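You operate a simulated robot arm through the tools that you are given. There is no shell and no other tool. Be economical: measure what you need, move in short steps, check, and stop when the job is done.

The job below is to be done with a simulated robot arm. You get a single attempt, and the scene is never put back.

JOB
Close down the lubricator: wipe the oil smear with the brown rag, shut the cup lid and drain the tubes.
Fine: shut the drain once all four are empty, put the rag back and leave the feed knobs. What is to be rubbed or washed off counts as gone when no trace of it is left.
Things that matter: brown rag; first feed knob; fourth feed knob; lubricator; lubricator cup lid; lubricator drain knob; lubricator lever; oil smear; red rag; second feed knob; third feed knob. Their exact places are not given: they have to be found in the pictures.

The check looks at the end state, three seconds after you hand in, the way a careful person would. Anything else that was tipped, shoved, dropped, spilled or broken makes it a failure. A push-on lid holds only when it is set on centred and level and pressed home; a screw cap is set on level and turned clockwise until tight.

ROBOT AND FRAMES
A 6-joint arm with a two-finger gripper on a trunk, on a base that drives. Base frame: it is fixed to the floor where the robot stands at the start and does not move with it; the origin is under the middle of the robot, x ahead of it, y to its left, z up; the surface under the hand at the start is at about z = 970. Readings come in mm, rad, newtons and seconds.
Its first joint turns from -2.897 to 2.897 rad. Places, roughly: first feed knob [700, -200, 1000]; fourth feed knob [700, -400, 1000]; lubricator [700, -300, 900]; lubricator cup lid [800, -100, 1000]; lubricator drain knob [600, -100, 1000]; lubricator lever [700, -500, 1000]; oil smear [700, 100, 900]; second feed knob [700, -200, 1000]; third feed knob [700, -300, 1000]. Payload 3.43 kg.
The TCP is the grasp point between the finger pads, 20 mm short of the fingertips. In the tool frame z runs along the fingers and y along their closing line. The gripper opens to 190 mm. The gripper's body begins 248 mm behind the TCP.
Orientation is told as [roll, pitch, yaw] about the base's x, y, z axes, in that order, counted from this pose: with the fingers straight down and closing along the base's y, the tool's x points along the base's -x, its y along +y and its z along -z.

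CONTROLS
- The arm moves only by the tool send_rows. Its arguments are lists of equal length, an entry for each row: "xyz": the shift along the base's x, y, z in units of 30 mm (1.0 is 30 mm), a list of three; "dr": the turn, a rotation vector about the base's x, y, z in units of 8 degrees (1.0 is 8 degrees), a list of three. In form: {"xyz": [[tx, ty, tz], ...], "dr": [[rx, ry, rz], ...]}. A call has 1 to 12 rows; each row shifts and turns the commanded pose from where the row before left it. "fingers" is the closure, from 0 (fully open) to 1 (shut), set as the call begins (left out, the last holds). A call with a number of a shift or a turn outside -1 to 1 is refused whole. Each row takes 0.2 s and may step no farther than 50 mm and 0.15 rad from the row before; otherwise, or with a gripper value out of range, the whole call is refused. A pose out of reach is approached as far as the arm can. The call stops where the force on the tool passes 50 N (or 10 N more than at its start, if that is more) or the arm is blocked; 0.2 s more then pass. The fingers move at their own pace (about 153 mm/s each) and stop on an object; they squeeze with about 28 N. The grip force told is the motor's: it shows also when the fingers shut on nothing. Time passes only in rows, and 0.2 s behind the last, so rows that do not move let the fingers close. The reply holds the time, the measured pose of the TCP, the force on the tool along the base axes, the opening and the grip force, in the units named above and with some noise, with the torque about the TCP (base axes, N m) and any sound that the robot's microphone picked up.
- Cameras (640 x 400 px; columns grow to the right, rows downward): "scene" is now at [41.8, 188.5, 1635.6]; the picture's right is [-0.51, -0.86, 0.00], its down [-0.62, 0.36, -0.70] and it looks along [0.60, -0.35, -0.71] (base axes); focal length 258 px, centre (320, 200). "wrist" rides on the gripper at [70, -8, -288] in the tool frame; the picture's right is [0.12, 0.99, 0.00], its down [-0.96, 0.11, -0.25] and it looks along [-0.25, 0.03, 0.97] (tool axes); focal length 261 px, centre (320, 200).
- get_image(camera): a new picture of that camera. It takes no simulated time.
- raise_lower(by): slides the trunk up (or, below 0, down) by that many mm; the arm and the scene camera ride with it, the base frame stays. It gives what a move gives, with no picture.
- steer(legs): drives the robot by 1 to 6 legs, each [ahead, turn to the left] in mm and rad, along the robot's own axes; the way and the turn of a leg run together, so that a leg with both is an arc; at most 1500 mm and 3.142 rad a leg. The arm and the cameras ride along, it lands a little off, and it stops where it bumps. It gives what a move gives.
- aim_head(pan, tilt): turns the head with the scene camera to pan (to the left, within 2.094 rad either way) and tilt (down, from -0.506 to 1.204), counted from straight ahead of the robot. It gives what a move gives.
- point_at(camera, pixels): for up to 12 pixels [column, row] of the newest picture of that camera ("zoom" is the newest enlarged one), the place [x, y, z] in the base frame of the surface seen there, good to about 2 mm, but the place of the scene camera against the robot may be out by one fixed shift of up to 18 mm in any direction. It takes no simulated time.
- zoom(camera, box): a new picture of the part [left, top, right, bottom] of that camera's present view, enlarged. It takes no simulated time.
- job_done(): hands the job in; it is judged then, once.

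Go step by step. Measure first, check grasps and placings, and put right what went wrong. The budget is 80 turns and 48 pictures, counting those below and the enlarged ones. Unless the task says otherwise, let go and move clear before handing in, and close with one line.

The tools are called after "Call:" by a JSON object that holds its "fn" and its "kwargs". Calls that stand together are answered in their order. send_rows: Moves the arm, as the interface text tells. Its arguments: {"type":"object","properties":{"xyz":{"type":"array","items":{"type":"array","items":{"type":"number"}}},"dr":{"type":"array","items":{"type":"array","items":{"type":"number"}}},"fingers":{"type":"number"}},"required":["xyz","dr"]} The other tools are called the same way: raise_lower (by) slides the trunk up or down; steer (legs) drives the base; aim_head (pan, tilt) turns the head that bears the scene camera; get_image (camera) takes a picture; point_at (camera, pixels) gives the place of the surface under pixels of a picture; zoom (camera, box) takes an enlarged picture of a part of a camera's view; job_done () hands the job in.

At the start:

```text
t: 0.0
ee_pos: [594.2, -171.9, 1282.6]
orientation: [0.0, 0.0, -0.004]
wrist_force: [-0.3, 0.4, 0.3]
torque: [-0.01, -0.03, -0.02]
finger_gap: 189.8
grip_force: 0.0
trunk travel left (down, up): [-200.0, 240.0]
robot x, y, heading: [1.7, 14.0, -0.001]
head pan, tilt: [-0.531, 0.796]
```

scene: 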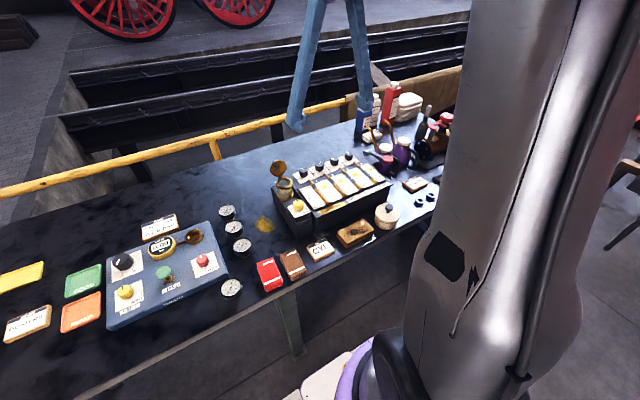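
wrist: 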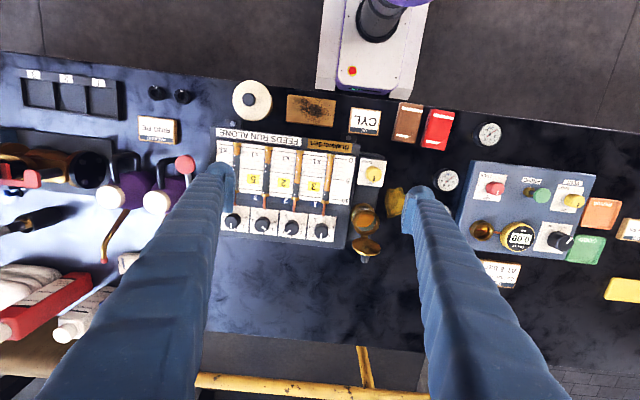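

The wrist picture shows the lubricator (215–360, 130–250), a yellow drain knob near (372,173), the open cup near (365,220), the smear near (395,200), and the brown and red rags at (408,115) and (438,128). I'll zoom in for detail.

Call:
{"fn": "zoom", "kwargs": {"camera": "wrist", "box": [200, 80, 480, 260]}}

Call:
{"fn": "zoom", "kwargs": {"camera": "scene", "box": [230, 140, 430, 300]}}

Call:
{"fn": "point_at", "kwargs": {"camera": "wrist", "pixels": [[408, 115], [438, 128], [372, 173], [365, 217], [366, 245], [395, 200], [233, 220], [263, 224], [291, 228], [321, 230], [415, 75], [400, 150]]}}

```text
2.22 times, centred on (340, 170) of wrist
```

zoom: 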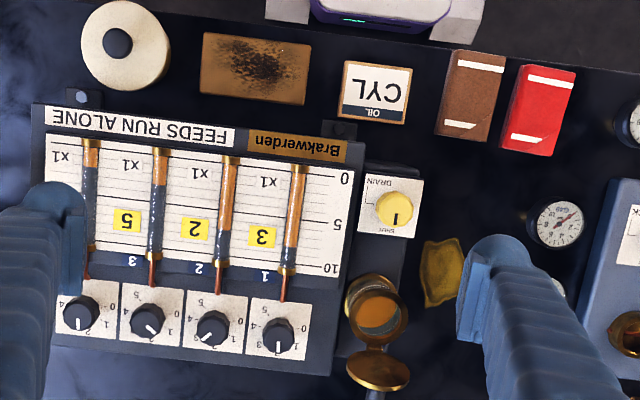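

```text
2.50 times, centred on (330, 220) of scene
```

zoom: 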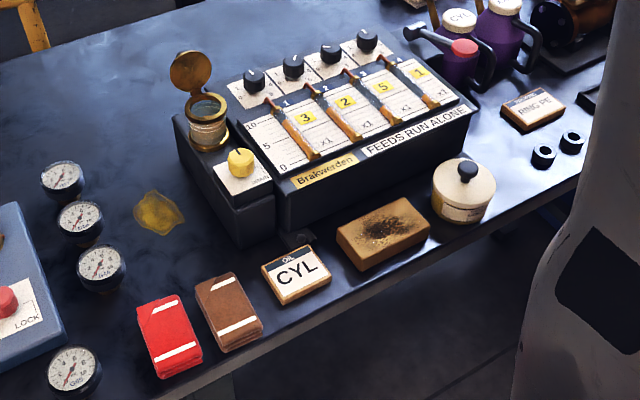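

```text
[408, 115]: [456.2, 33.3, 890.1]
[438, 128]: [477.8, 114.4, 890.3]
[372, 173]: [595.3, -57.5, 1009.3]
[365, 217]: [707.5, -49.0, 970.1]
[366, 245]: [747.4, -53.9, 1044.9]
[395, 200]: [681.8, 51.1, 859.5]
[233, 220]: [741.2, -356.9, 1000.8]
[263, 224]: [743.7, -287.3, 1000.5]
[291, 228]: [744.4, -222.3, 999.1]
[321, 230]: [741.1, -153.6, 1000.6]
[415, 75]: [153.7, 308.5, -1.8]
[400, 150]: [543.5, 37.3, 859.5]
```

Table is at about z 860 and the rags' tops at 890, with the smear near (682,51). I'll move closer over the rag and smear for accurate measuring, turning so the fingers close along x.

Call:
{"fn": "send_rows", "kwargs": {"xyz": [[-0.6, 0.9, 0], [-0.6, 0.9, 0], [-0.6, 0.9, 0], [-0.6, 0.9, 0], [-0.6, 0.9, 0], [-0.6, 0.9, 0], [-0.6, 0.9, -0.5], [-0.3, 0.6, -0.5], [0, 0, -0.5], [0, 0, -0.5], [0, 0, 0], [0, 0, 0]], "dr": [[0, 0, 1], [0, 0, 1], [0, 0, 1], [0, 0, 1], [0, 0, 1], [0, 0, 1], [0, 0, 1], [0, 0, 1], [0, 0, 1], [0, 0, 1], [0, 0, 1], [0, 0, 0]]}}

Call:
{"fn": "get_image", "kwargs": {"camera": "wrist"}}

```text
t: 2.6
ee_pos: [458.5, 35.6, 1222.3]
orientation: [0.001, -0.001, 1.536]
wrist_force: [-0.3, 0.5, 0.4]
torque: [0.01, -0.04, -0.03]
finger_gap: 190.0
grip_force: 0.0
trunk travel left (down, up): [-200.0, 240.0]
robot x, y, heading: [-1.9, 18.7, 0.003]
head pan, tilt: [-0.531, 0.796]
```

```text
43 pictures are left
```

wrist: 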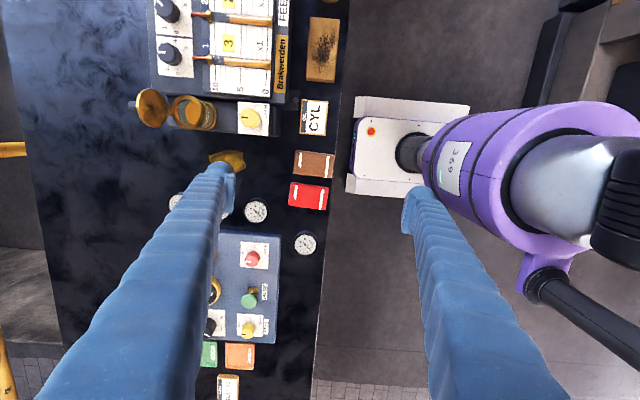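

The brown rag is at (295–335,150–180) in this picture, with the red rag just below it. I'll measure the corners, and zoom in on smear and cup.

Call:
{"fn": "zoom", "kwargs": {"camera": "wrist", "box": [120, 70, 360, 220]}}

Call:
{"fn": "point_at", "kwargs": {"camera": "wrist", "pixels": [[297, 153], [332, 155], [296, 174], [331, 178], [314, 164], [291, 185], [326, 189], [305, 132], [232, 158], [212, 155], [243, 155], [240, 168]]}}

```text
2.67 times, centred on (240, 145) of wrist
```

zoom: 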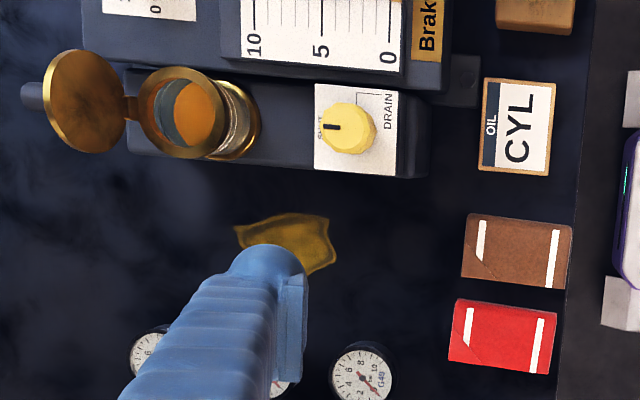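

```text
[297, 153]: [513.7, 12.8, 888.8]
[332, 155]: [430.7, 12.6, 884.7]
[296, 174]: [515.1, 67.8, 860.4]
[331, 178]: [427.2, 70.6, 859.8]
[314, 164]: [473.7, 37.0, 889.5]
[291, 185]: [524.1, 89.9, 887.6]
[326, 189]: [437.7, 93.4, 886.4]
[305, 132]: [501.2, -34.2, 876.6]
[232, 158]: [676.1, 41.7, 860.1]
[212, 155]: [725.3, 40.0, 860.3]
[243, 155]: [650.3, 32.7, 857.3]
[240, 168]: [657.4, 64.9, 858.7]
```

Measuring rag outline and visible smear outline in the zoom.

Call:
{"fn": "point_at", "kwargs": {"camera": "zoom", "pixels": [[474, 216], [570, 229], [465, 270], [564, 284], [518, 250], [459, 302], [553, 316], [236, 228], [328, 216], [333, 256], [308, 272], [250, 242]]}}

```text
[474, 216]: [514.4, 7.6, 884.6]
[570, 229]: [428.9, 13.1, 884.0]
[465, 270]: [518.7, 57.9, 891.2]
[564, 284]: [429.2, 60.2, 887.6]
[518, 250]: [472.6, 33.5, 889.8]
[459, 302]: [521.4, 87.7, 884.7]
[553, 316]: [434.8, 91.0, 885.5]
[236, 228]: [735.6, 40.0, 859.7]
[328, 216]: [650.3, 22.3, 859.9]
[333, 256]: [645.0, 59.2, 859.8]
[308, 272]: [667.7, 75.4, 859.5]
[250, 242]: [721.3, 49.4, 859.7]
```

Brown rag spans x 427–520, y 7–63, z 860–890. I'll descend over its centre (473,35) with the fingers part-closed to about 130 mm.

Call:
{"fn": "send_rows", "kwargs": {"xyz": [[0.5, 0, -0.9], [0, 0, -1], [0, 0, -1], [0, 0, -1], [0, 0, -1], [0, 0, -1], [0, 0, -1], [0, 0, -1], [0, 0, -1], [0, 0, -1], [0, 0, -0.8], [0, 0, 0]], "dr": [[0, 0, 0.25], [0, 0, 0], [0, 0, 0], [0, 0, 0], [0, 0, 0], [0, 0, 0], [0, 0, 0], [0, 0, 0], [0, 0, 0], [0, 0, 0], [0, 0, 0], [0, 0, 0]], "fingers": 0.3}}

Call:
{"fn": "get_image", "kwargs": {"camera": "wrist"}}

```text
t: 5.2
ee_pos: [474.4, 35.8, 902.1]
orientation: [0.001, 0.0, 1.57]
wrist_force: [-0.3, -1.1, -0.1]
torque: [0.05, -0.01, 0.03]
finger_gap: 132.8
grip_force: 0.1
trunk travel left (down, up): [-200.0, 240.0]
robot x, y, heading: [-0.4, 11.8, 0.001]
head pan, tilt: [-0.531, 0.796]
```

```text
41 pictures are left
```

wrist: 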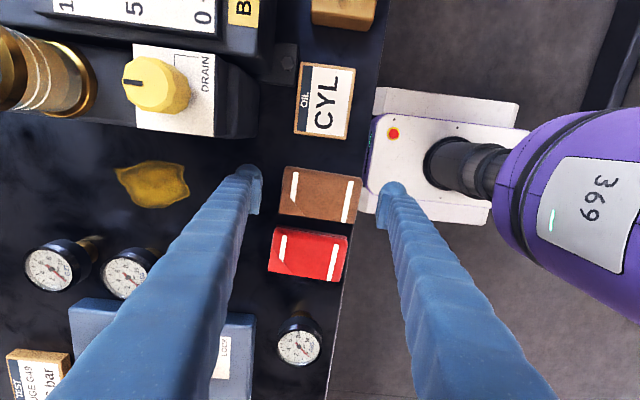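

The smear is fully visible at (115–190,160–208); gauges sit at (50,270) and (130,270) and the lubricator box above. I'll measure them before gripping.

Call:
{"fn": "point_at", "kwargs": {"camera": "wrist", "pixels": [[117, 170], [130, 204], [152, 160], [188, 168], [187, 197], [158, 207], [50, 250], [125, 250], [154, 252], [60, 135], [240, 139], [300, 322]]}}

Call:
{"fn": "send_rows", "kwargs": {"xyz": [[0, 0, -0.4], [0, 0, 0]], "dr": [[0, 0, 0], [0, 0, 0]]}}

Call:
{"fn": "send_rows", "kwargs": {"xyz": [[0, 0, 0], [0, 0, 0], [0, 0, 0]], "dr": [[0, 0, 0], [0, 0, 0], [0, 0, 0]], "fingers": 0.65}}

```text
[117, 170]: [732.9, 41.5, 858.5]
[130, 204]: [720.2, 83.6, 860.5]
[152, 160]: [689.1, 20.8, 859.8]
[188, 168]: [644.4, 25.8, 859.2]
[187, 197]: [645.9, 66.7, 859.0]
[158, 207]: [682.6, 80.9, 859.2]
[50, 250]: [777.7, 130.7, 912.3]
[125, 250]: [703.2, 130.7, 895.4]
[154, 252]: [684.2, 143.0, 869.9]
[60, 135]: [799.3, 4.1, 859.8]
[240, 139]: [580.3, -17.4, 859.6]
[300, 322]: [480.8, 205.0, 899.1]
```

```text
t: 5.8
ee_pos: [474.8, 35.7, 889.3]
orientation: [0.0, 0.0, 1.57]
wrist_force: [0.2, -0.3, -0.9]
torque: [0.04, 0.0, 0.01]
finger_gap: 133.2
grip_force: 0.1
trunk travel left (down, up): [-200.0, 240.0]
robot x, y, heading: [1.1, 16.6, -0.0]
head pan, tilt: [-0.531, 0.796]
```

```text
t: 6.6
ee_pos: [473.4, 34.9, 890.5]
orientation: [-0.001, -0.001, 1.569]
wrist_force: [0.4, 0.3, 0.2]
torque: [0.04, -0.01, 0.04]
finger_gap: 94.3
grip_force: 28.2
trunk travel left (down, up): [-200.0, 240.0]
robot x, y, heading: [2.1, 17.2, 0.002]
head pan, tilt: [-0.531, 0.796]
```

Rag is gripped (gap 94 mm, 28 N). Lift it and carry to above the smear's centre (689,52).

Call:
{"fn": "send_rows", "kwargs": {"xyz": [[0, 0, 1], [0, 0, 1], [0.9, 0, 0], [0.9, 0, 0], [0.9, 0, 0], [0.9, 0.1, 0], [0.9, 0.1, 0], [0.9, 0.1, 0], [0.9, 0.1, 0], [0.9, 0.17, 0], [0, 0, 0]], "dr": [[0, 0, 0], [0, 0, 0], [0, 0, 0], [0, 0, 0], [0, 0, 0], [0, 0, 0], [0, 0, 0], [0, 0, 0], [0, 0, 0], [0, 0, 0], [0, 0, 0]]}}

Call:
{"fn": "get_image", "kwargs": {"camera": "wrist"}}

```text
t: 9.0
ee_pos: [692.4, 54.9, 952.0]
orientation: [0.0, 0.0, 1.57]
wrist_force: [-0.1, -0.3, -0.8]
torque: [0.02, 0.03, -0.03]
finger_gap: 93.8
grip_force: 28.2
trunk travel left (down, up): [-200.0, 240.0]
robot x, y, heading: [-4.8, 16.9, 0.002]
head pan, tilt: [-0.531, 0.796]
```

```text
40 pictures are left
```

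wrist: 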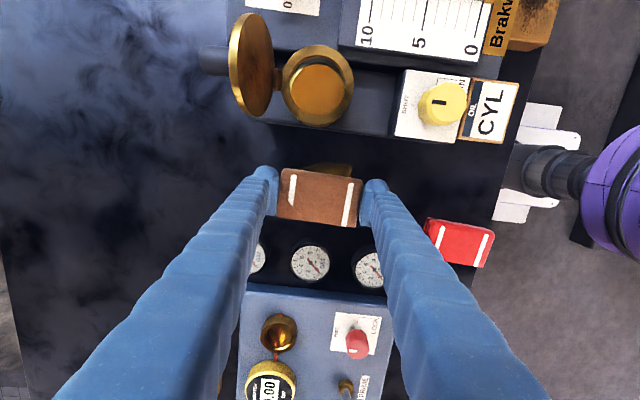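

The rag is held level over the smear. Lower to contact.

Call:
{"fn": "send_rows", "kwargs": {"xyz": [[-0.1, 0, -1], [0, 0, -1], [0, 0, -0.1], [0, 0, -0.1]], "dr": [[0, 0, 0], [0, 0, 0], [0, 0, 0], [0, 0, 0]]}}

```text
t: 10.0
ee_pos: [686.1, 53.0, 886.6]
orientation: [-0.001, 0.002, 1.569]
wrist_force: [-7.5, 2.5, 33.1]
torque: [0.01, 0.27, -0.6]
finger_gap: 94.5
grip_force: 28.0
trunk travel left (down, up): [-200.0, 240.0]
robot x, y, heading: [-0.8, 19.8, 0.001]
head pan, tilt: [-0.531, 0.796]
```

Contact at 33 N; ease off slightly and rub in short strokes over the smear.

Call:
{"fn": "send_rows", "kwargs": {"xyz": [[0, 0, -0.0], [0, -0.5, 0.06], [0.7, 0, 0], [0, 0.6, 0], [0, 0.6, 0], [-0.7, 0, 0], [-0.7, 0, 0], [0, -0.6, 0], [0, -0.6, 0], [0.7, 0, 0], [0, 0.6, 0], [0, 0.5, 0]], "dr": [[0, 0, 0], [0, 0, 0], [0, 0, 0], [0, 0, 0], [0, 0, 0], [0, 0, 0], [0, 0, 0], [0, 0, 0], [0, 0, 0], [0, 0, 0], [0, 0, 0], [0, 0, 0]]}}

Call:
{"fn": "send_rows", "kwargs": {"xyz": [[0, -0.6, 0], [0, -0.5, 0], [0.8, 0, 0], [0, 0.6, 0], [0, 0.6, 0], [-0.8, 0, 0], [-0.8, 0, 0], [0, -0.6, 0], [0, -0.6, 0], [0.8, 0, 0], [0, 0.6, 0], [0, 0.5, 0]], "dr": [[0, 0, 0], [0, 0, 0], [0, 0, 0], [0, 0, 0], [0, 0, 0], [0, 0, 0], [0, 0, 0], [0, 0, 0], [0, 0, 0], [0, 0, 0], [0, 0, 0], [0, 0, 0]]}}

```text
t: 12.6
ee_pos: [688.0, 70.2, 885.3]
orientation: [-0.002, 0.002, 1.57]
wrist_force: [0.4, 1.3, 5.5]
torque: [0.03, -0.14, 0.11]
finger_gap: 93.7
grip_force: 28.2
trunk travel left (down, up): [-200.0, 240.0]
robot x, y, heading: [-5.0, 16.1, -0.001]
head pan, tilt: [-0.531, 0.796]
```

```text
t: 15.2
ee_pos: [688.3, 69.6, 886.8]
orientation: [0.002, -0.001, 1.568]
wrist_force: [0.7, 0.6, -0.7]
torque: [-0.04, -0.03, 0.02]
finger_gap: 93.5
grip_force: 28.2
trunk travel left (down, up): [-200.0, 240.0]
robot x, y, heading: [-4.9, 19.0, 0.002]
head pan, tilt: [-0.531, 0.796]
```

Contact force faded during the second pass. Lift and move back to see the smear.

Call:
{"fn": "send_rows", "kwargs": {"xyz": [[0, 0, 1], [0, 0, 1], [-0.9, 0, 0], [-0.9, 0, 0], [-0.9, 0, 0], [-0.9, 0, 0], [0, 0, 0]], "dr": [[0, 0, 0], [0, 0, 0], [0, 0, 0], [0, 0, 0], [0, 0, 0], [0, 0, 0], [0, 0, 0]]}}

Call:
{"fn": "get_image", "kwargs": {"camera": "wrist"}}

```text
t: 16.8
ee_pos: [580.9, 72.8, 945.4]
orientation: [0.002, 0.0, 1.57]
wrist_force: [-0.1, 0.2, -0.9]
torque: [0.01, -0.02, 0.0]
finger_gap: 93.7
grip_force: 28.3
trunk travel left (down, up): [-200.0, 240.0]
robot x, y, heading: [-0.4, 16.5, -0.002]
head pan, tilt: [-0.531, 0.796]
```

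```text
39 pictures are left
```

wrist: 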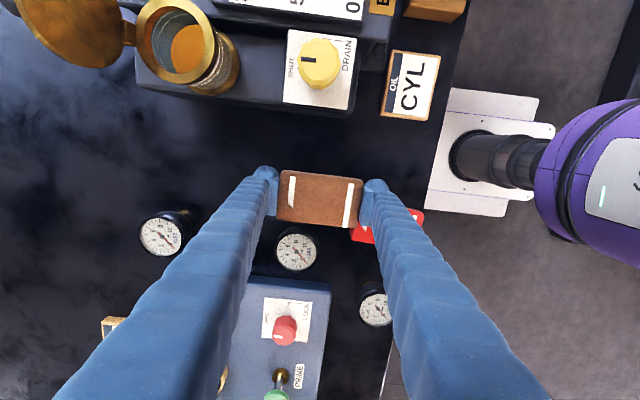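

The smear looks gone where visible; zoom in wrist and scene to check for traces.

Call:
{"fn": "zoom", "kwargs": {"camera": "wrist", "box": [120, 90, 300, 230]}}

Call:
{"fn": "zoom", "kwargs": {"camera": "scene", "box": [220, 170, 340, 260]}}

```text
2.86 times, centred on (210, 160) of wrist
```

zoom: 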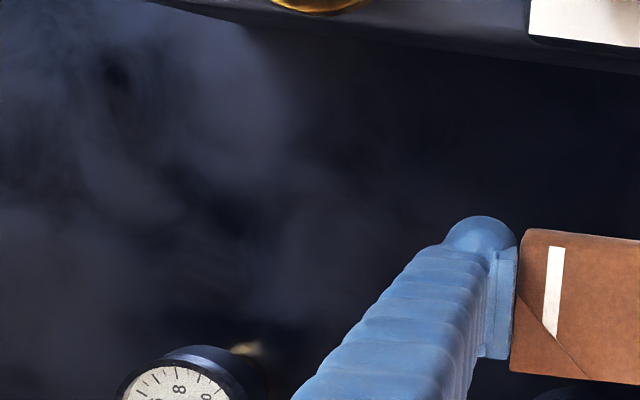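

```text
4.44 times, centred on (280, 215) of scene
```

zoom: 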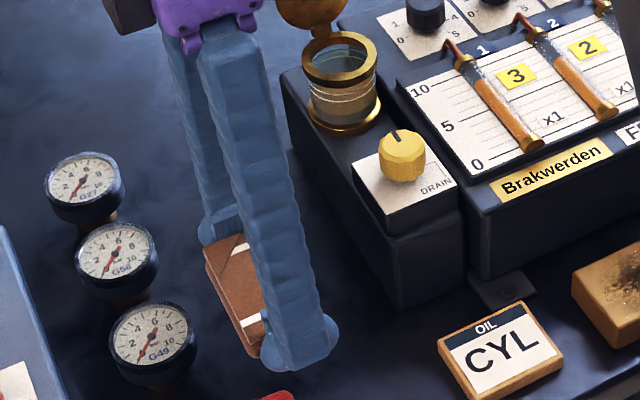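

No trace remains in view. Return the rag to its spot (473,35).

Call:
{"fn": "send_rows", "kwargs": {"xyz": [[-0.9, -0.3, 0], [-0.9, -0.4, 0], [-0.9, -0.3, 0], [-0.9, -0.3, 0], [0, 0, 0], [0, 0, -0.9], [0, 0, -0.7], [0, 0, 0]], "dr": [[0, 0, 0], [0, 0, 0], [0, 0, 0], [0, 0, 0], [0, 0, 0], [0, 0, 0], [0, 0, 0], [0, 0, 0]]}}

Call:
{"fn": "get_image", "kwargs": {"camera": "wrist"}}

```text
t: 18.6
ee_pos: [471.9, 31.3, 896.7]
orientation: [-0.001, -0.001, 1.569]
wrist_force: [0.1, -0.4, -0.3]
torque: [-0.01, 0.01, -0.03]
finger_gap: 93.8
grip_force: 28.1
trunk travel left (down, up): [-200.0, 240.0]
robot x, y, heading: [1.8, 18.6, -0.003]
head pan, tilt: [-0.531, 0.796]
```

```text
36 pictures are left
```

wrist: 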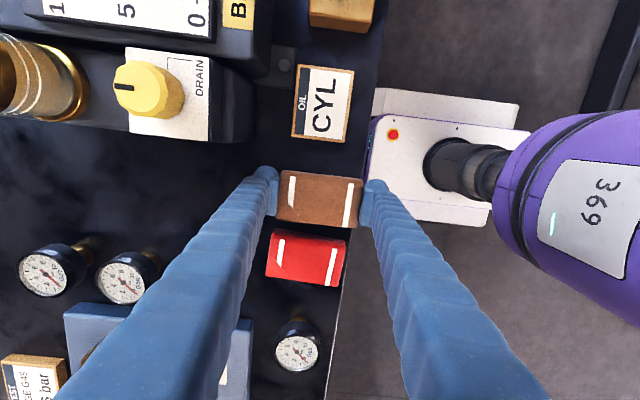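

Smear region is completely clean, and the rag is over its place. Lower to contact.

Call:
{"fn": "send_rows", "kwargs": {"xyz": [[0.05, 0.1, -0.25], [0, 0, -0.1], [0, 0, 0]], "dr": [[0, 0, 0], [0, 0, 0], [0, 0, 0]]}}

```text
t: 19.4
ee_pos: [473.1, 34.7, 889.0]
orientation: [-0.001, 0.0, 1.571]
wrist_force: [0.7, -0.3, -0.6]
torque: [-0.03, -0.02, 0.0]
finger_gap: 93.8
grip_force: 27.9
trunk travel left (down, up): [-200.0, 240.0]
robot x, y, heading: [-0.3, 15.7, -0.002]
head pan, tilt: [-0.531, 0.796]
```

Call:
{"fn": "send_rows", "kwargs": {"xyz": [[0, 0, -0.08], [0, 0, -0.08], [0, 0, 0]], "dr": [[0, 0, 0], [0, 0, 0], [0, 0, 0]]}}

```text
t: 20.2
ee_pos: [473.3, 35.0, 885.3]
orientation: [-0.003, 0.0, 1.569]
wrist_force: [0.5, 1.0, 33.7]
torque: [0.07, 0.01, -0.16]
finger_gap: 93.8
grip_force: 27.6
trunk travel left (down, up): [-200.0, 240.0]
robot x, y, heading: [-0.1, 18.3, -0.001]
head pan, tilt: [-0.531, 0.796]
```

The rag rests on the table (33 N). Ease off a little, open and rise.

Call:
{"fn": "send_rows", "kwargs": {"xyz": [[0, 0, 0.08], [0, 0, 0]], "dr": [[0, 0, 0], [0, 0, 0]]}}

Call:
{"fn": "send_rows", "kwargs": {"xyz": [[0, 0, 0], [0, 0, 0], [0, 0, 1], [0, 0, 1], [0, 0, 1], [0, 0, 1], [0, 0, 1], [0, 0, 1], [0, 0, 1], [0, 0, 1], [0, 0, 1], [0, 0, 0]], "dr": [[0, 0, 0], [0, 0, 0], [0, 0, 0], [0, 0, 0], [0, 0, 0], [0, 0, 0], [0, 0, 0], [0, 0, 0], [0, 0, 0], [0, 0, 0], [0, 0, 0], [0, 0, 0]], "fingers": 0.3}}

Call:
{"fn": "get_image", "kwargs": {"camera": "wrist"}}

```text
t: 20.8
ee_pos: [473.3, 35.6, 885.4]
orientation: [0.002, 0.0, 1.569]
wrist_force: [-0.1, -0.9, -0.6]
torque: [-0.01, -0.03, 0.01]
finger_gap: 93.7
grip_force: 28.1
trunk travel left (down, up): [-200.0, 240.0]
robot x, y, heading: [0.3, 19.3, 0.003]
head pan, tilt: [-0.531, 0.796]
```

```text
t: 23.4
ee_pos: [475.0, 32.5, 1155.9]
orientation: [0.001, 0.001, 1.568]
wrist_force: [0.1, -0.9, -0.5]
torque: [0.03, 0.02, 0.0]
finger_gap: 133.1
grip_force: 0.0
trunk travel left (down, up): [-200.0, 240.0]
robot x, y, heading: [-3.9, 15.8, 0.004]
head pan, tilt: [-0.531, 0.796]
```

```text
35 pictures are left
```

wrist: 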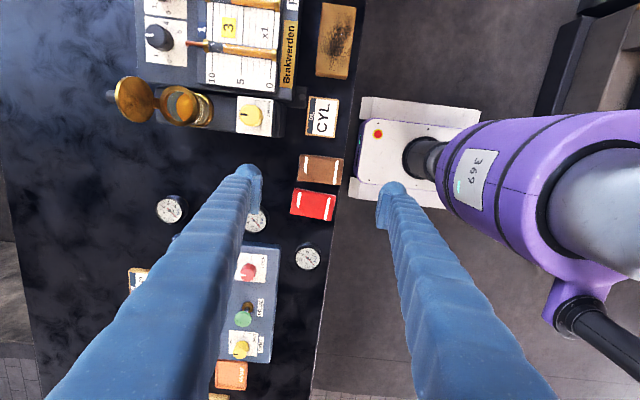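

Rag is back in place at (320,168). Now measure the cup and lid at (115–215,75–130).

Call:
{"fn": "zoom", "kwargs": {"camera": "wrist", "box": [90, 50, 290, 175]}}

Call:
{"fn": "zoom", "kwargs": {"camera": "scene", "box": [250, 140, 346, 200]}}

```text
3.20 times, centred on (190, 112) of wrist
```

zoom: 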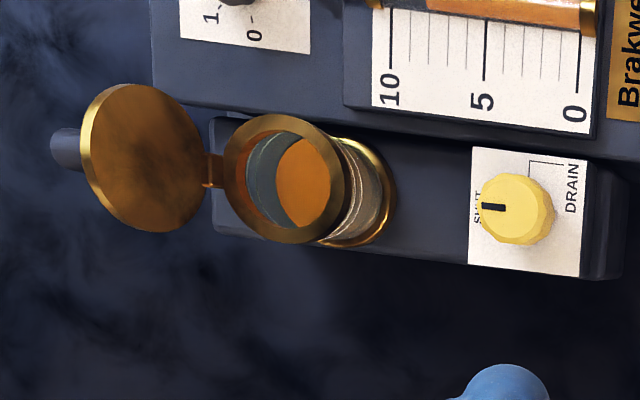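

```text
6.67 times, centred on (298, 170) of scene
```

zoom: 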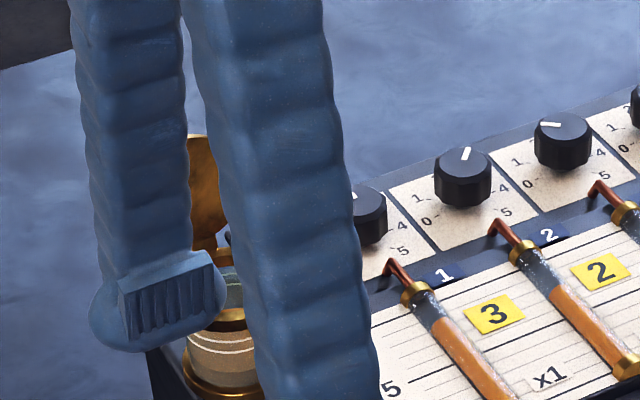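

Measure the lid and cup rim, hinge and knob with raw wrist pixels.

Call:
{"fn": "point_at", "kwargs": {"camera": "wrist", "pixels": [[117, 98], [134, 79], [137, 120], [150, 102], [135, 99], [156, 103], [163, 105], [195, 109], [179, 88], [181, 124], [110, 97], [250, 116]]}}

```text
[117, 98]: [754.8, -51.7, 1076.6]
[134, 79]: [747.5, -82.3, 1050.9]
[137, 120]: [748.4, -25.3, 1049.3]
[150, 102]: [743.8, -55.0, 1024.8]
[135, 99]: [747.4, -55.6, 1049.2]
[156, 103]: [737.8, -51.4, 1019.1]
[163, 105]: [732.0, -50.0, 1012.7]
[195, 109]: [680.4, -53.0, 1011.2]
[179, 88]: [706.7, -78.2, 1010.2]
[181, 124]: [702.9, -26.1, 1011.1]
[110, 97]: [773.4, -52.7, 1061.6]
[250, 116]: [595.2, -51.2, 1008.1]
```

Lid is a disc of radius ~30 mm standing open about hinge (738,-53,1018), leaning back, with a knob on its back near (773,-53,1062). Plan: shut fingers, go behind at x≈820, and sweep it forward. First travel above.

Call:
{"fn": "send_rows", "kwargs": {"xyz": [[0.96, 0, 0.3], [0.96, 0, 0], [0.96, -0.2, 0], [0.96, -0.3, 0], [0.96, -0.3, 0], [0.96, -0.3, 0], [0.96, -0.3, 0], [0.96, -0.3, 0], [0.96, -0.3, 0], [0.96, -0.3, 0], [0.96, -0.3, 0], [0.96, -0.25, 0]], "dr": [[0, 0, 0], [0, 0, 0], [0, 0, 0], [0, 0, 0], [0, 0, 0], [0, 0, 0], [0, 0, 0], [0, 0, 0], [0, 0, 0], [0, 0, 0], [0, 0, 0], [0, 0, 0]], "fingers": 1.0}}

Call:
{"fn": "get_image", "kwargs": {"camera": "wrist"}}

Call:
{"fn": "zoom", "kwargs": {"camera": "scene", "box": [230, 120, 390, 220]}}

```text
t: 26.0
ee_pos: [821.5, -50.9, 1163.7]
orientation: [0.002, 0.0, 1.568]
wrist_force: [0.2, -0.1, -0.2]
torque: [0.01, 0.05, 0.02]
finger_gap: 0.1
grip_force: 28.2
trunk travel left (down, up): [-200.0, 240.0]
robot x, y, heading: [1.0, 15.8, -0.002]
head pan, tilt: [-0.531, 0.796]
```

```text
32 pictures are left
```

wrist: 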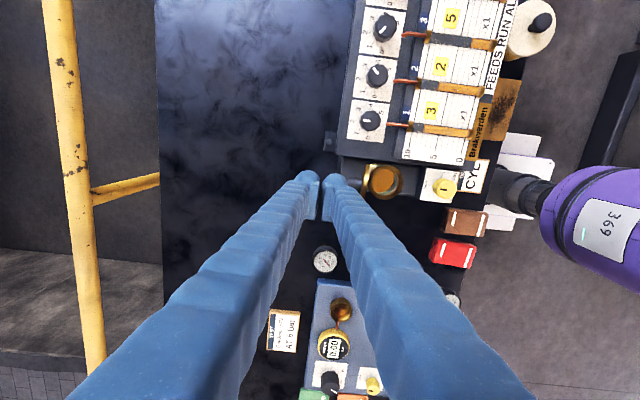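

```text
4.00 times, centred on (310, 170) of scene
```

zoom: 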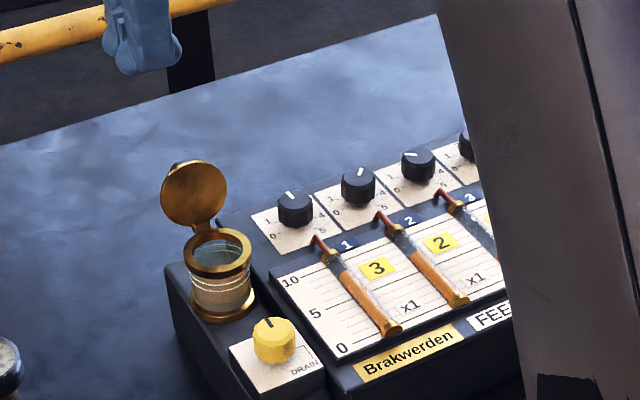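

Fingers are shut behind the lid. Descend to tips at z≈1040.

Call:
{"fn": "send_rows", "kwargs": {"xyz": [[0, 0, -1], [0, 0, -1], [0, 0, -1], [0, 0, -0.45], [0, 0, 0]], "dr": [[0, 0, 0], [0, 0, 0], [0, 0, 0], [0, 0, 0], [0, 0, 0]]}}

Call:
{"fn": "get_image", "kwargs": {"camera": "wrist"}}

```text
t: 27.2
ee_pos: [819.6, -49.9, 1060.6]
orientation: [-0.001, 0.001, 1.57]
wrist_force: [0.1, 0.0, 0.1]
torque: [0.0, 0.02, 0.03]
finger_gap: 0.1
grip_force: 27.7
trunk travel left (down, up): [-200.0, 240.0]
robot x, y, heading: [-0.1, 16.1, -0.003]
head pan, tilt: [-0.531, 0.796]
```

```text
30 pictures are left
```

wrist: 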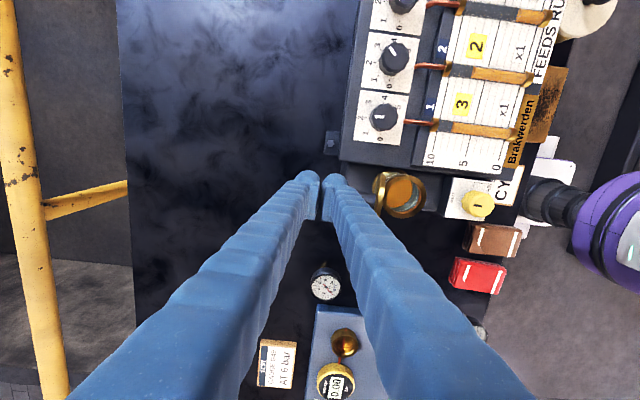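

Ready behind the knob (about (365,193)). Push in -x slowly.

Call:
{"fn": "send_rows", "kwargs": {"xyz": [[-0.4, -0.1, 0], [-0.4, 0, 0], [-0.4, 0, 0], [-0.4, 0, 0], [-0.4, 0, 0], [-0.4, 0, 0], [0, 0, 0]], "dr": [[0, 0, 0], [0, 0, 0], [0, 0, 0], [0, 0, 0], [0, 0, 0], [0, 0, 0], [0, 0, 0]]}}

Call:
{"fn": "get_image", "kwargs": {"camera": "wrist"}}

```text
t: 28.8
ee_pos: [748.0, -54.5, 1061.3]
orientation: [0.002, 0.0, 1.569]
wrist_force: [0.5, 0.0, 0.2]
torque: [-0.01, 0.02, 0.01]
finger_gap: 0.1
grip_force: 28.4
trunk travel left (down, up): [-200.0, 240.0]
robot x, y, heading: [-2.0, 18.2, -0.002]
head pan, tilt: [-0.531, 0.796]
```

```text
29 pictures are left
```

wrist: 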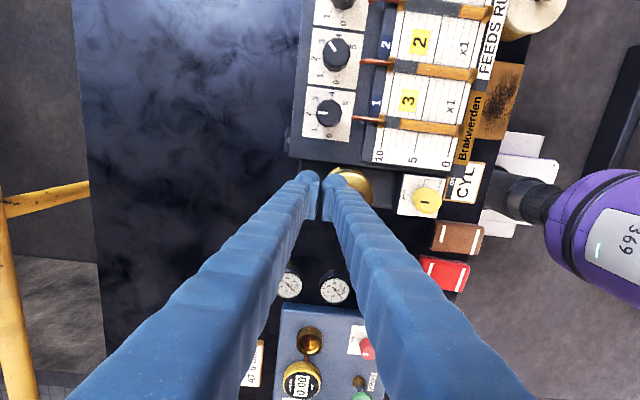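

The lid has swung forward (gold at (350,180)). Continue forward.

Call:
{"fn": "send_rows", "kwargs": {"xyz": [[-0.4, 0, 0], [-0.4, 0, 0], [-0.4, 0, 0], [0, 0, 0]], "dr": [[0, 0, 0], [0, 0, 0], [0, 0, 0], [0, 0, 0]]}}

Call:
{"fn": "zoom", "kwargs": {"camera": "scene", "box": [230, 120, 390, 220]}}

```text
t: 29.8
ee_pos: [710.9, -54.2, 1061.4]
orientation: [-0.002, 0.0, 1.567]
wrist_force: [7.8, 1.5, 20.7]
torque: [0.04, 0.12, 0.0]
finger_gap: 0.0
grip_force: 27.9
trunk travel left (down, up): [-200.0, 240.0]
robot x, y, heading: [-0.6, 18.7, 0.003]
head pan, tilt: [-0.531, 0.796]
```

```text
4.00 times, centred on (310, 170) of scene
```

zoom: 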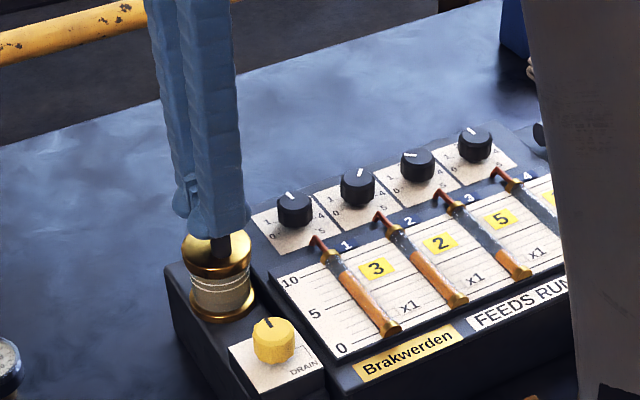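

The lid is down, with the finger tips on its knob (20 N up). Rise to check, then press down.

Call:
{"fn": "send_rows", "kwargs": {"xyz": [[0, 0, 1], [0, 0, 1], [-1, 0.5, 0.5], [-1, 0.5, 0.5], [0, 0, 0]], "dr": [[0, 0, 0], [0, 0, 0], [0, 0, 0], [0, 0, 0], [0, 0, 0]]}}

Call:
{"fn": "zoom", "kwargs": {"camera": "wrist", "box": [180, 80, 400, 220]}}

Call:
{"fn": "zoom", "kwargs": {"camera": "scene", "box": [250, 150, 346, 210]}}

```text
t: 31.0
ee_pos: [651.6, -21.5, 1151.1]
orientation: [0.0, 0.0, 1.568]
wrist_force: [-0.1, 0.2, -0.4]
torque: [-0.04, 0.02, -0.01]
finger_gap: 0.0
grip_force: 28.5
trunk travel left (down, up): [-200.0, 240.0]
robot x, y, heading: [-2.9, 16.0, -0.003]
head pan, tilt: [-0.531, 0.796]
```

```text
2.86 times, centred on (290, 150) of wrist
```

zoom: 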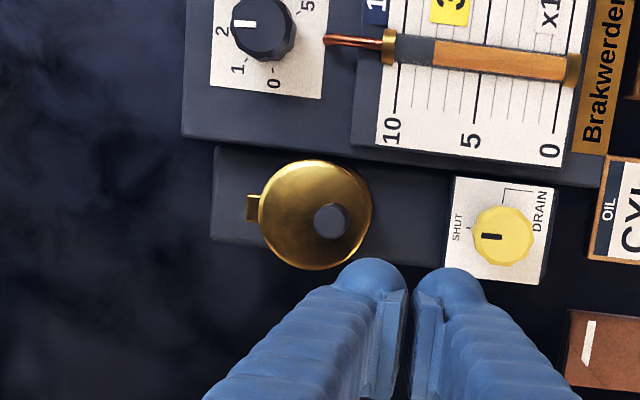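

```text
6.67 times, centred on (298, 180) of scene
```

zoom: 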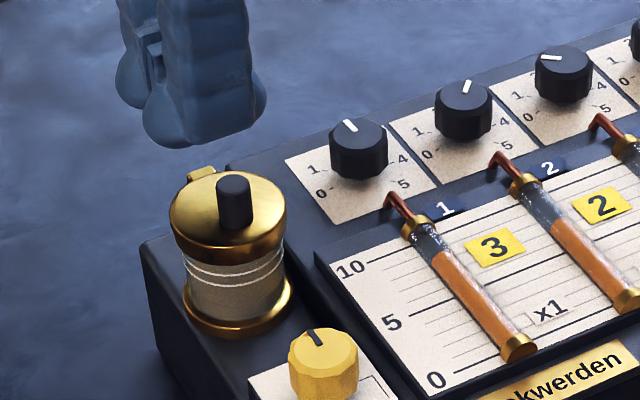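

Lid is fully shut. Now the yellow drain knob: move hand nearer to it and take a close look at its marks.

Call:
{"fn": "send_rows", "kwargs": {"xyz": [[-0.9, 0.1, 0], [-0.9, 0, 0], [-0.9, 0, -0.3], [0, 0, -0.5], [0, 0, 0]], "dr": [[0, 0, 0], [0, 0, 0], [0, 0, 0], [0, 0, 0], [0, 0, 0]], "fingers": 0.6}}

Call:
{"fn": "zoom", "kwargs": {"camera": "wrist", "box": [160, 60, 320, 160]}}

```text
t: 32.2
ee_pos: [570.6, -19.8, 1128.9]
orientation: [0.0, 0.001, 1.569]
wrist_force: [0.3, 0.5, 0.0]
torque: [-0.02, 0.0, -0.01]
finger_gap: 76.0
grip_force: 0.1
trunk travel left (down, up): [-200.0, 240.0]
robot x, y, heading: [-1.2, 19.2, -0.002]
head pan, tilt: [-0.531, 0.796]
```

```text
4.00 times, centred on (240, 110) of wrist
```

zoom: 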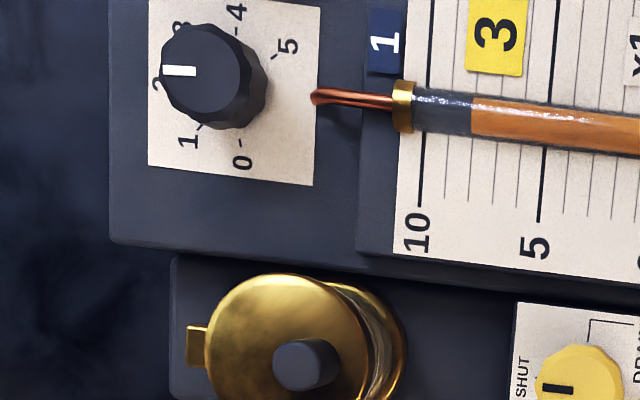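

Call:
{"fn": "zoom", "kwargs": {"camera": "wrist", "box": [256, 110, 384, 190]}}

```text
5.00 times, centred on (320, 150) of wrist
```

zoom: 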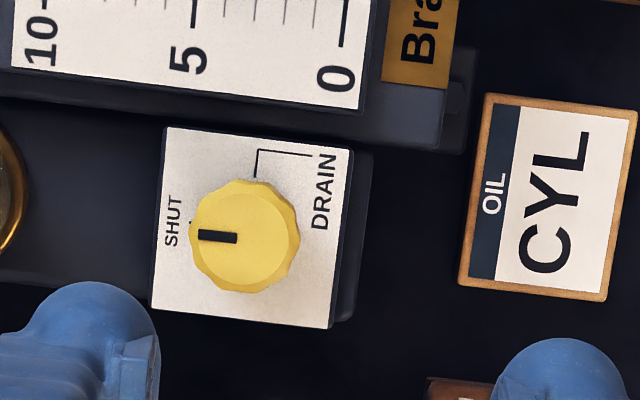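

The pointer is at SHUT (left, +x); the DRAIN tick is at (256,178), i.e. toward -y: 90° clockwise from above. Measure the knob and neighbours.

Call:
{"fn": "point_at", "kwargs": {"camera": "zoom", "pixels": [[250, 240], [205, 238], [296, 238], [250, 192], [250, 284], [175, 290], [176, 140], [320, 320], [330, 140], [300, 95], [300, 75], [390, 130]]}}

```text
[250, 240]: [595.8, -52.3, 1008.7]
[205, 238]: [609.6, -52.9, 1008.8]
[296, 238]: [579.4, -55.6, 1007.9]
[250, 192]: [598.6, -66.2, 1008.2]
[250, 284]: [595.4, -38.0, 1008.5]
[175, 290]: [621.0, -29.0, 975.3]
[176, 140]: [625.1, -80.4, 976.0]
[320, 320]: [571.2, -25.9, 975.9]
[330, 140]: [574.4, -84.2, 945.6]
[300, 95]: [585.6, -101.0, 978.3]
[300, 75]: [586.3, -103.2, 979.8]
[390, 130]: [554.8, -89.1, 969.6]
```

Knob centre is (596,-53), radius ~18, z 976–1009. Descend with TCP at z≈1010 with 76 mm opening.

Call:
{"fn": "send_rows", "kwargs": {"xyz": [[0.42, -0.55, 0], [0.42, -0.55, 0], [0, 0, -1], [0, 0, -1], [0, 0, -1], [0, 0, -0.95], [0, 0, 0]], "dr": [[0, 0, 0], [0, 0, 0], [0, 0, 0], [0, 0, 0], [0, 0, 0], [0, 0, 0], [0, 0, 0]]}}

Call:
{"fn": "get_image", "kwargs": {"camera": "wrist"}}

```text
t: 33.8
ee_pos: [595.2, -52.7, 1008.4]
orientation: [-0.001, 0.0, 1.57]
wrist_force: [0.0, -0.2, -1.0]
torque: [-0.02, 0.01, 0.0]
finger_gap: 76.0
grip_force: 0.1
trunk travel left (down, up): [-200.0, 240.0]
robot x, y, heading: [-1.8, 14.2, 0.0]
head pan, tilt: [-0.531, 0.796]
```

```text
23 pictures are left
```

wrist: 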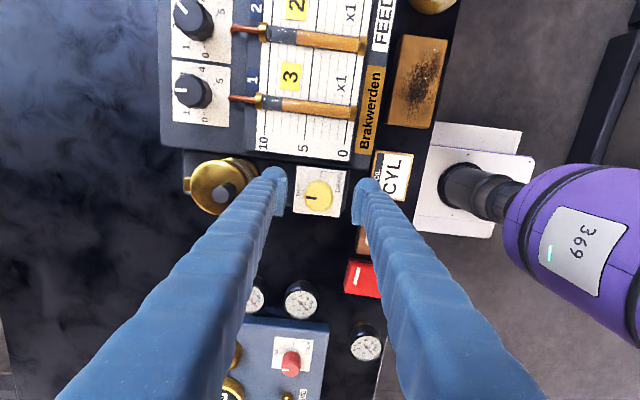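

Fingers straddle the knob. Close on it, then turn clockwise.

Call:
{"fn": "send_rows", "kwargs": {"xyz": [[0, 0, 0], [0, 0, 0], [0, 0, 0]], "dr": [[0, 0, 0], [0, 0, 0], [0, 0, 0]], "fingers": 1.0}}

Call:
{"fn": "send_rows", "kwargs": {"xyz": [[0, 0, 0], [0, 0, 0], [0, 0, 0], [0, 0, 0], [0, 0, 0]], "dr": [[0, 0, -0.9], [0, 0, -0.9], [0, 0, -0.9], [0, 0, -0.9], [0, 0, 0]]}}

```text
t: 34.6
ee_pos: [598.0, -53.7, 1007.2]
orientation: [0.0, -0.001, 1.57]
wrist_force: [9.1, 0.1, -2.9]
torque: [-0.05, -0.1, -0.01]
finger_gap: 32.7
grip_force: 45.2
trunk travel left (down, up): [-200.0, 240.0]
robot x, y, heading: [0.4, 15.4, -0.001]
head pan, tilt: [-0.531, 0.796]
```

```text
t: 35.8
ee_pos: [596.2, -53.1, 1007.8]
orientation: [0.0, -0.001, 1.064]
wrist_force: [14.0, 17.4, 0.0]
torque: [0.55, -0.31, -0.01]
finger_gap: 32.7
grip_force: 45.0
trunk travel left (down, up): [-200.0, 240.0]
robot x, y, heading: [0.2, 17.5, -0.002]
head pan, tilt: [-0.531, 0.796]
```

Turning well; slight side force, so I'll ease the centre by ~1 mm and complete the turn to yaw ≈0.

Call:
{"fn": "send_rows", "kwargs": {"xyz": [[0.04, 0.05, 0], [0, 0, 0], [0, 0, 0], [0, 0, 0], [0, 0, 0], [0, 0, 0], [0, 0, 0], [0, 0, 0], [0, 0, 0], [0, 0, 0]], "dr": [[0, 0, -0.9], [0, 0, -0.9], [0, 0, -0.9], [0, 0, -0.9], [0, 0, -0.9], [0, 0, -0.9], [0, 0, -0.9], [0, 0, -0.9], [0, 0, -0.4], [0, 0, 0]]}}

Call:
{"fn": "zoom", "kwargs": {"camera": "scene", "box": [250, 140, 410, 240]}}

```text
t: 38.0
ee_pos: [597.0, -50.5, 1008.2]
orientation: [0.0, 0.002, 0.004]
wrist_force: [1.8, 4.1, -1.4]
torque: [0.03, -0.03, -0.02]
finger_gap: 32.7
grip_force: 44.8
trunk travel left (down, up): [-200.0, 240.0]
robot x, y, heading: [4.6, 17.9, -0.002]
head pan, tilt: [-0.531, 0.796]
```

```text
4.00 times, centred on (330, 190) of scene
```

zoom: 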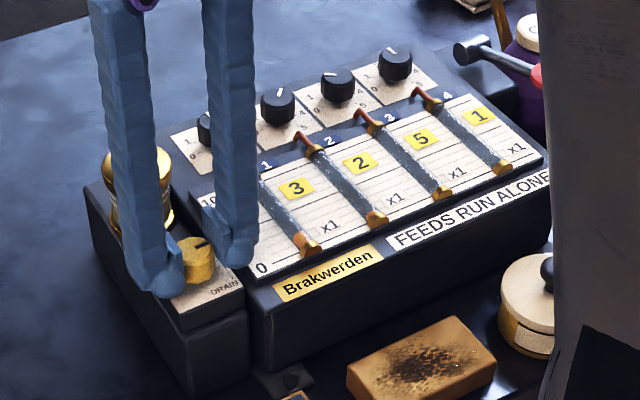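

The knob points to DRAIN and the tube levels have dropped to near 0. Wait a little longer while holding.

Call:
{"fn": "send_rows", "kwargs": {"xyz": [[0, 0, 0], [0, 0, 0], [0, 0, 0], [0, 0, 0], [0, 0, 0], [0, 0, 0], [0, 0, 0], [0, 0, 0], [0, 0, 0], [0, 0, 0], [0, 0, 0], [0, 0, 0]], "dr": [[0, 0, 0], [0, 0, 0], [0, 0, 0], [0, 0, 0], [0, 0, 0], [0, 0, 0], [0, 0, 0], [0, 0, 0], [0, 0, 0], [0, 0, 0], [0, 0, 0], [0, 0, 0]]}}

Call:
{"fn": "zoom", "kwargs": {"camera": "scene", "box": [300, 155, 396, 215]}}

```text
t: 40.6
ee_pos: [596.4, -52.1, 1008.1]
orientation: [-0.001, 0.002, 0.004]
wrist_force: [-3.6, 1.4, -8.2]
torque: [0.03, 0.1, 0.01]
finger_gap: 32.6
grip_force: 45.0
trunk travel left (down, up): [-200.0, 240.0]
robot x, y, heading: [3.0, 15.6, 0.001]
head pan, tilt: [-0.531, 0.796]
```

```text
6.67 times, centred on (348, 185) of scene
```

zoom: 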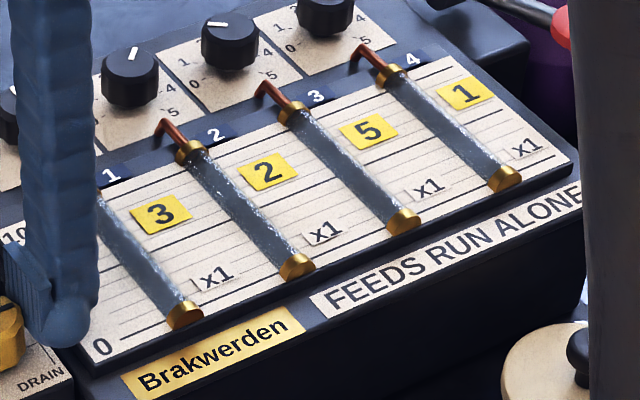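

All four tubes are empty. Turn the knob back anticlockwise by 90° to SHUT.

Call:
{"fn": "send_rows", "kwargs": {"xyz": [[0, 0, 0], [0, 0, 0], [0, 0, 0], [0, 0, 0], [0, 0, 0], [0, 0, 0], [0, 0, 0], [0, 0, 0], [0, 0, 0], [0, 0, 0], [0, 0, 0], [0, 0, 0]], "dr": [[0, 0, 0.94], [0, 0, 0.94], [0, 0, 0.94], [0, 0, 0.94], [0, 0, 0.94], [0, 0, 0.94], [0, 0, 0.94], [0, 0, 0.94], [0, 0, 0.94], [0, 0, 0.94], [0, 0, 0.94], [0, 0, 0.9]]}}

Call:
{"fn": "zoom", "kwargs": {"camera": "wrist", "box": [256, 150, 384, 230]}}

```text
t: 43.2
ee_pos: [598.4, -52.7, 1008.4]
orientation: [0.001, 0.0, 1.576]
wrist_force: [7.2, -2.6, -6.0]
torque: [0.02, -0.04, -0.34]
finger_gap: 32.5
grip_force: 45.1
trunk travel left (down, up): [-200.0, 240.0]
robot x, y, heading: [-1.3, 21.2, -0.002]
head pan, tilt: [-0.531, 0.796]
```

```text
5.00 times, centred on (320, 190) of wrist
```

zoom: 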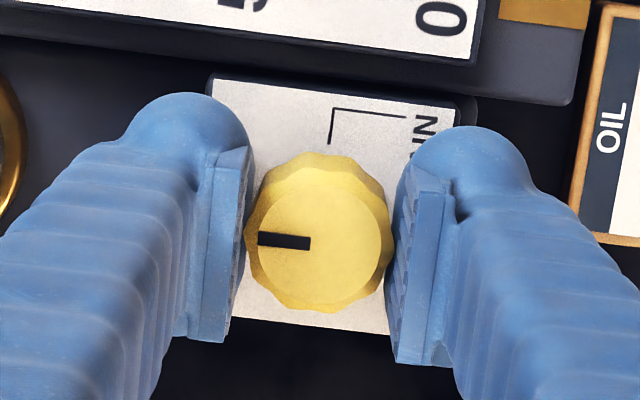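

The pointer is back at SHUT, at its stop. Release, rise and check everything.

Call:
{"fn": "send_rows", "kwargs": {"xyz": [[0, 0, 0], [0, 0, 0], [0, 0, 0], [0, 0, 1], [0, 0, 1], [0, 0, 1], [0, 0, 1], [0, 0, 1], [0, 0, 1], [-0.5, 0, 1], [-0.5, 0, 0], [0, 0, 0]], "dr": [[0, 0, 0], [0, 0, 0], [0, 0, 0], [0, 0, 0], [0, 0, 0], [0, 0, 0], [0, 0, 0], [0, 0, 0], [0, 0, 0], [0, 0, 0], [0, 0, 0], [0, 0, 0]], "fingers": 0.6}}

Call:
{"fn": "zoom", "kwargs": {"camera": "scene", "box": [230, 140, 420, 300]}}

Call:
{"fn": "zoom", "kwargs": {"camera": "wrist", "box": [200, 60, 400, 220]}}

```text
t: 45.8
ee_pos: [564.8, -52.8, 1218.8]
orientation: [-0.001, -0.001, 1.573]
wrist_force: [0.0, 0.2, 0.4]
torque: [-0.03, -0.03, 0.02]
finger_gap: 76.2
grip_force: 0.1
trunk travel left (down, up): [-200.0, 240.0]
robot x, y, heading: [1.3, 19.4, -0.004]
head pan, tilt: [-0.531, 0.796]
```

```text
2.50 times, centred on (325, 220) of scene
```

zoom: 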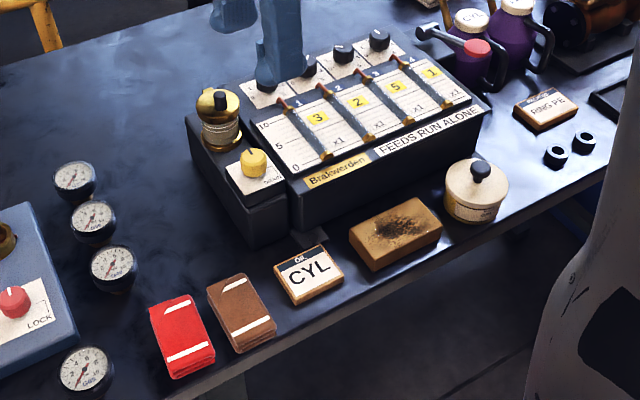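

```text
2.50 times, centred on (300, 140) of wrist
```

zoom: 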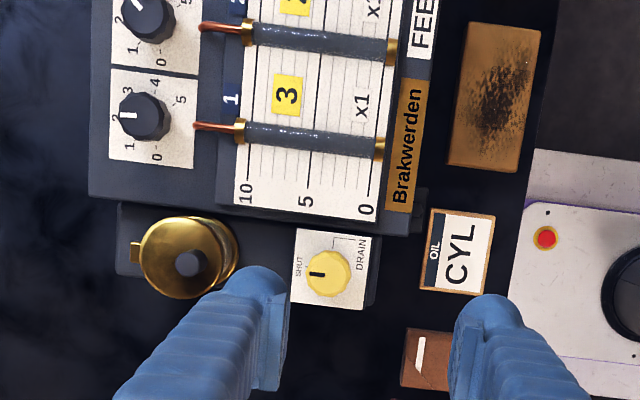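

The smear is gone, the lid is shut, all four tubes are empty, the knob is at SHUT and the rag is back. I'm handing in now.

Call:
{"fn": "job_done", "kwargs": {}}

```text
The job is handed in.
```

The lubricator is closed down: the oil smear is wiped off with no trace left in the pictures, the cup lid is shut, and all four tubes were drained before I shut the drain. The brown rag is back in its place, I left the feed knobs alone, and the job is handed in.
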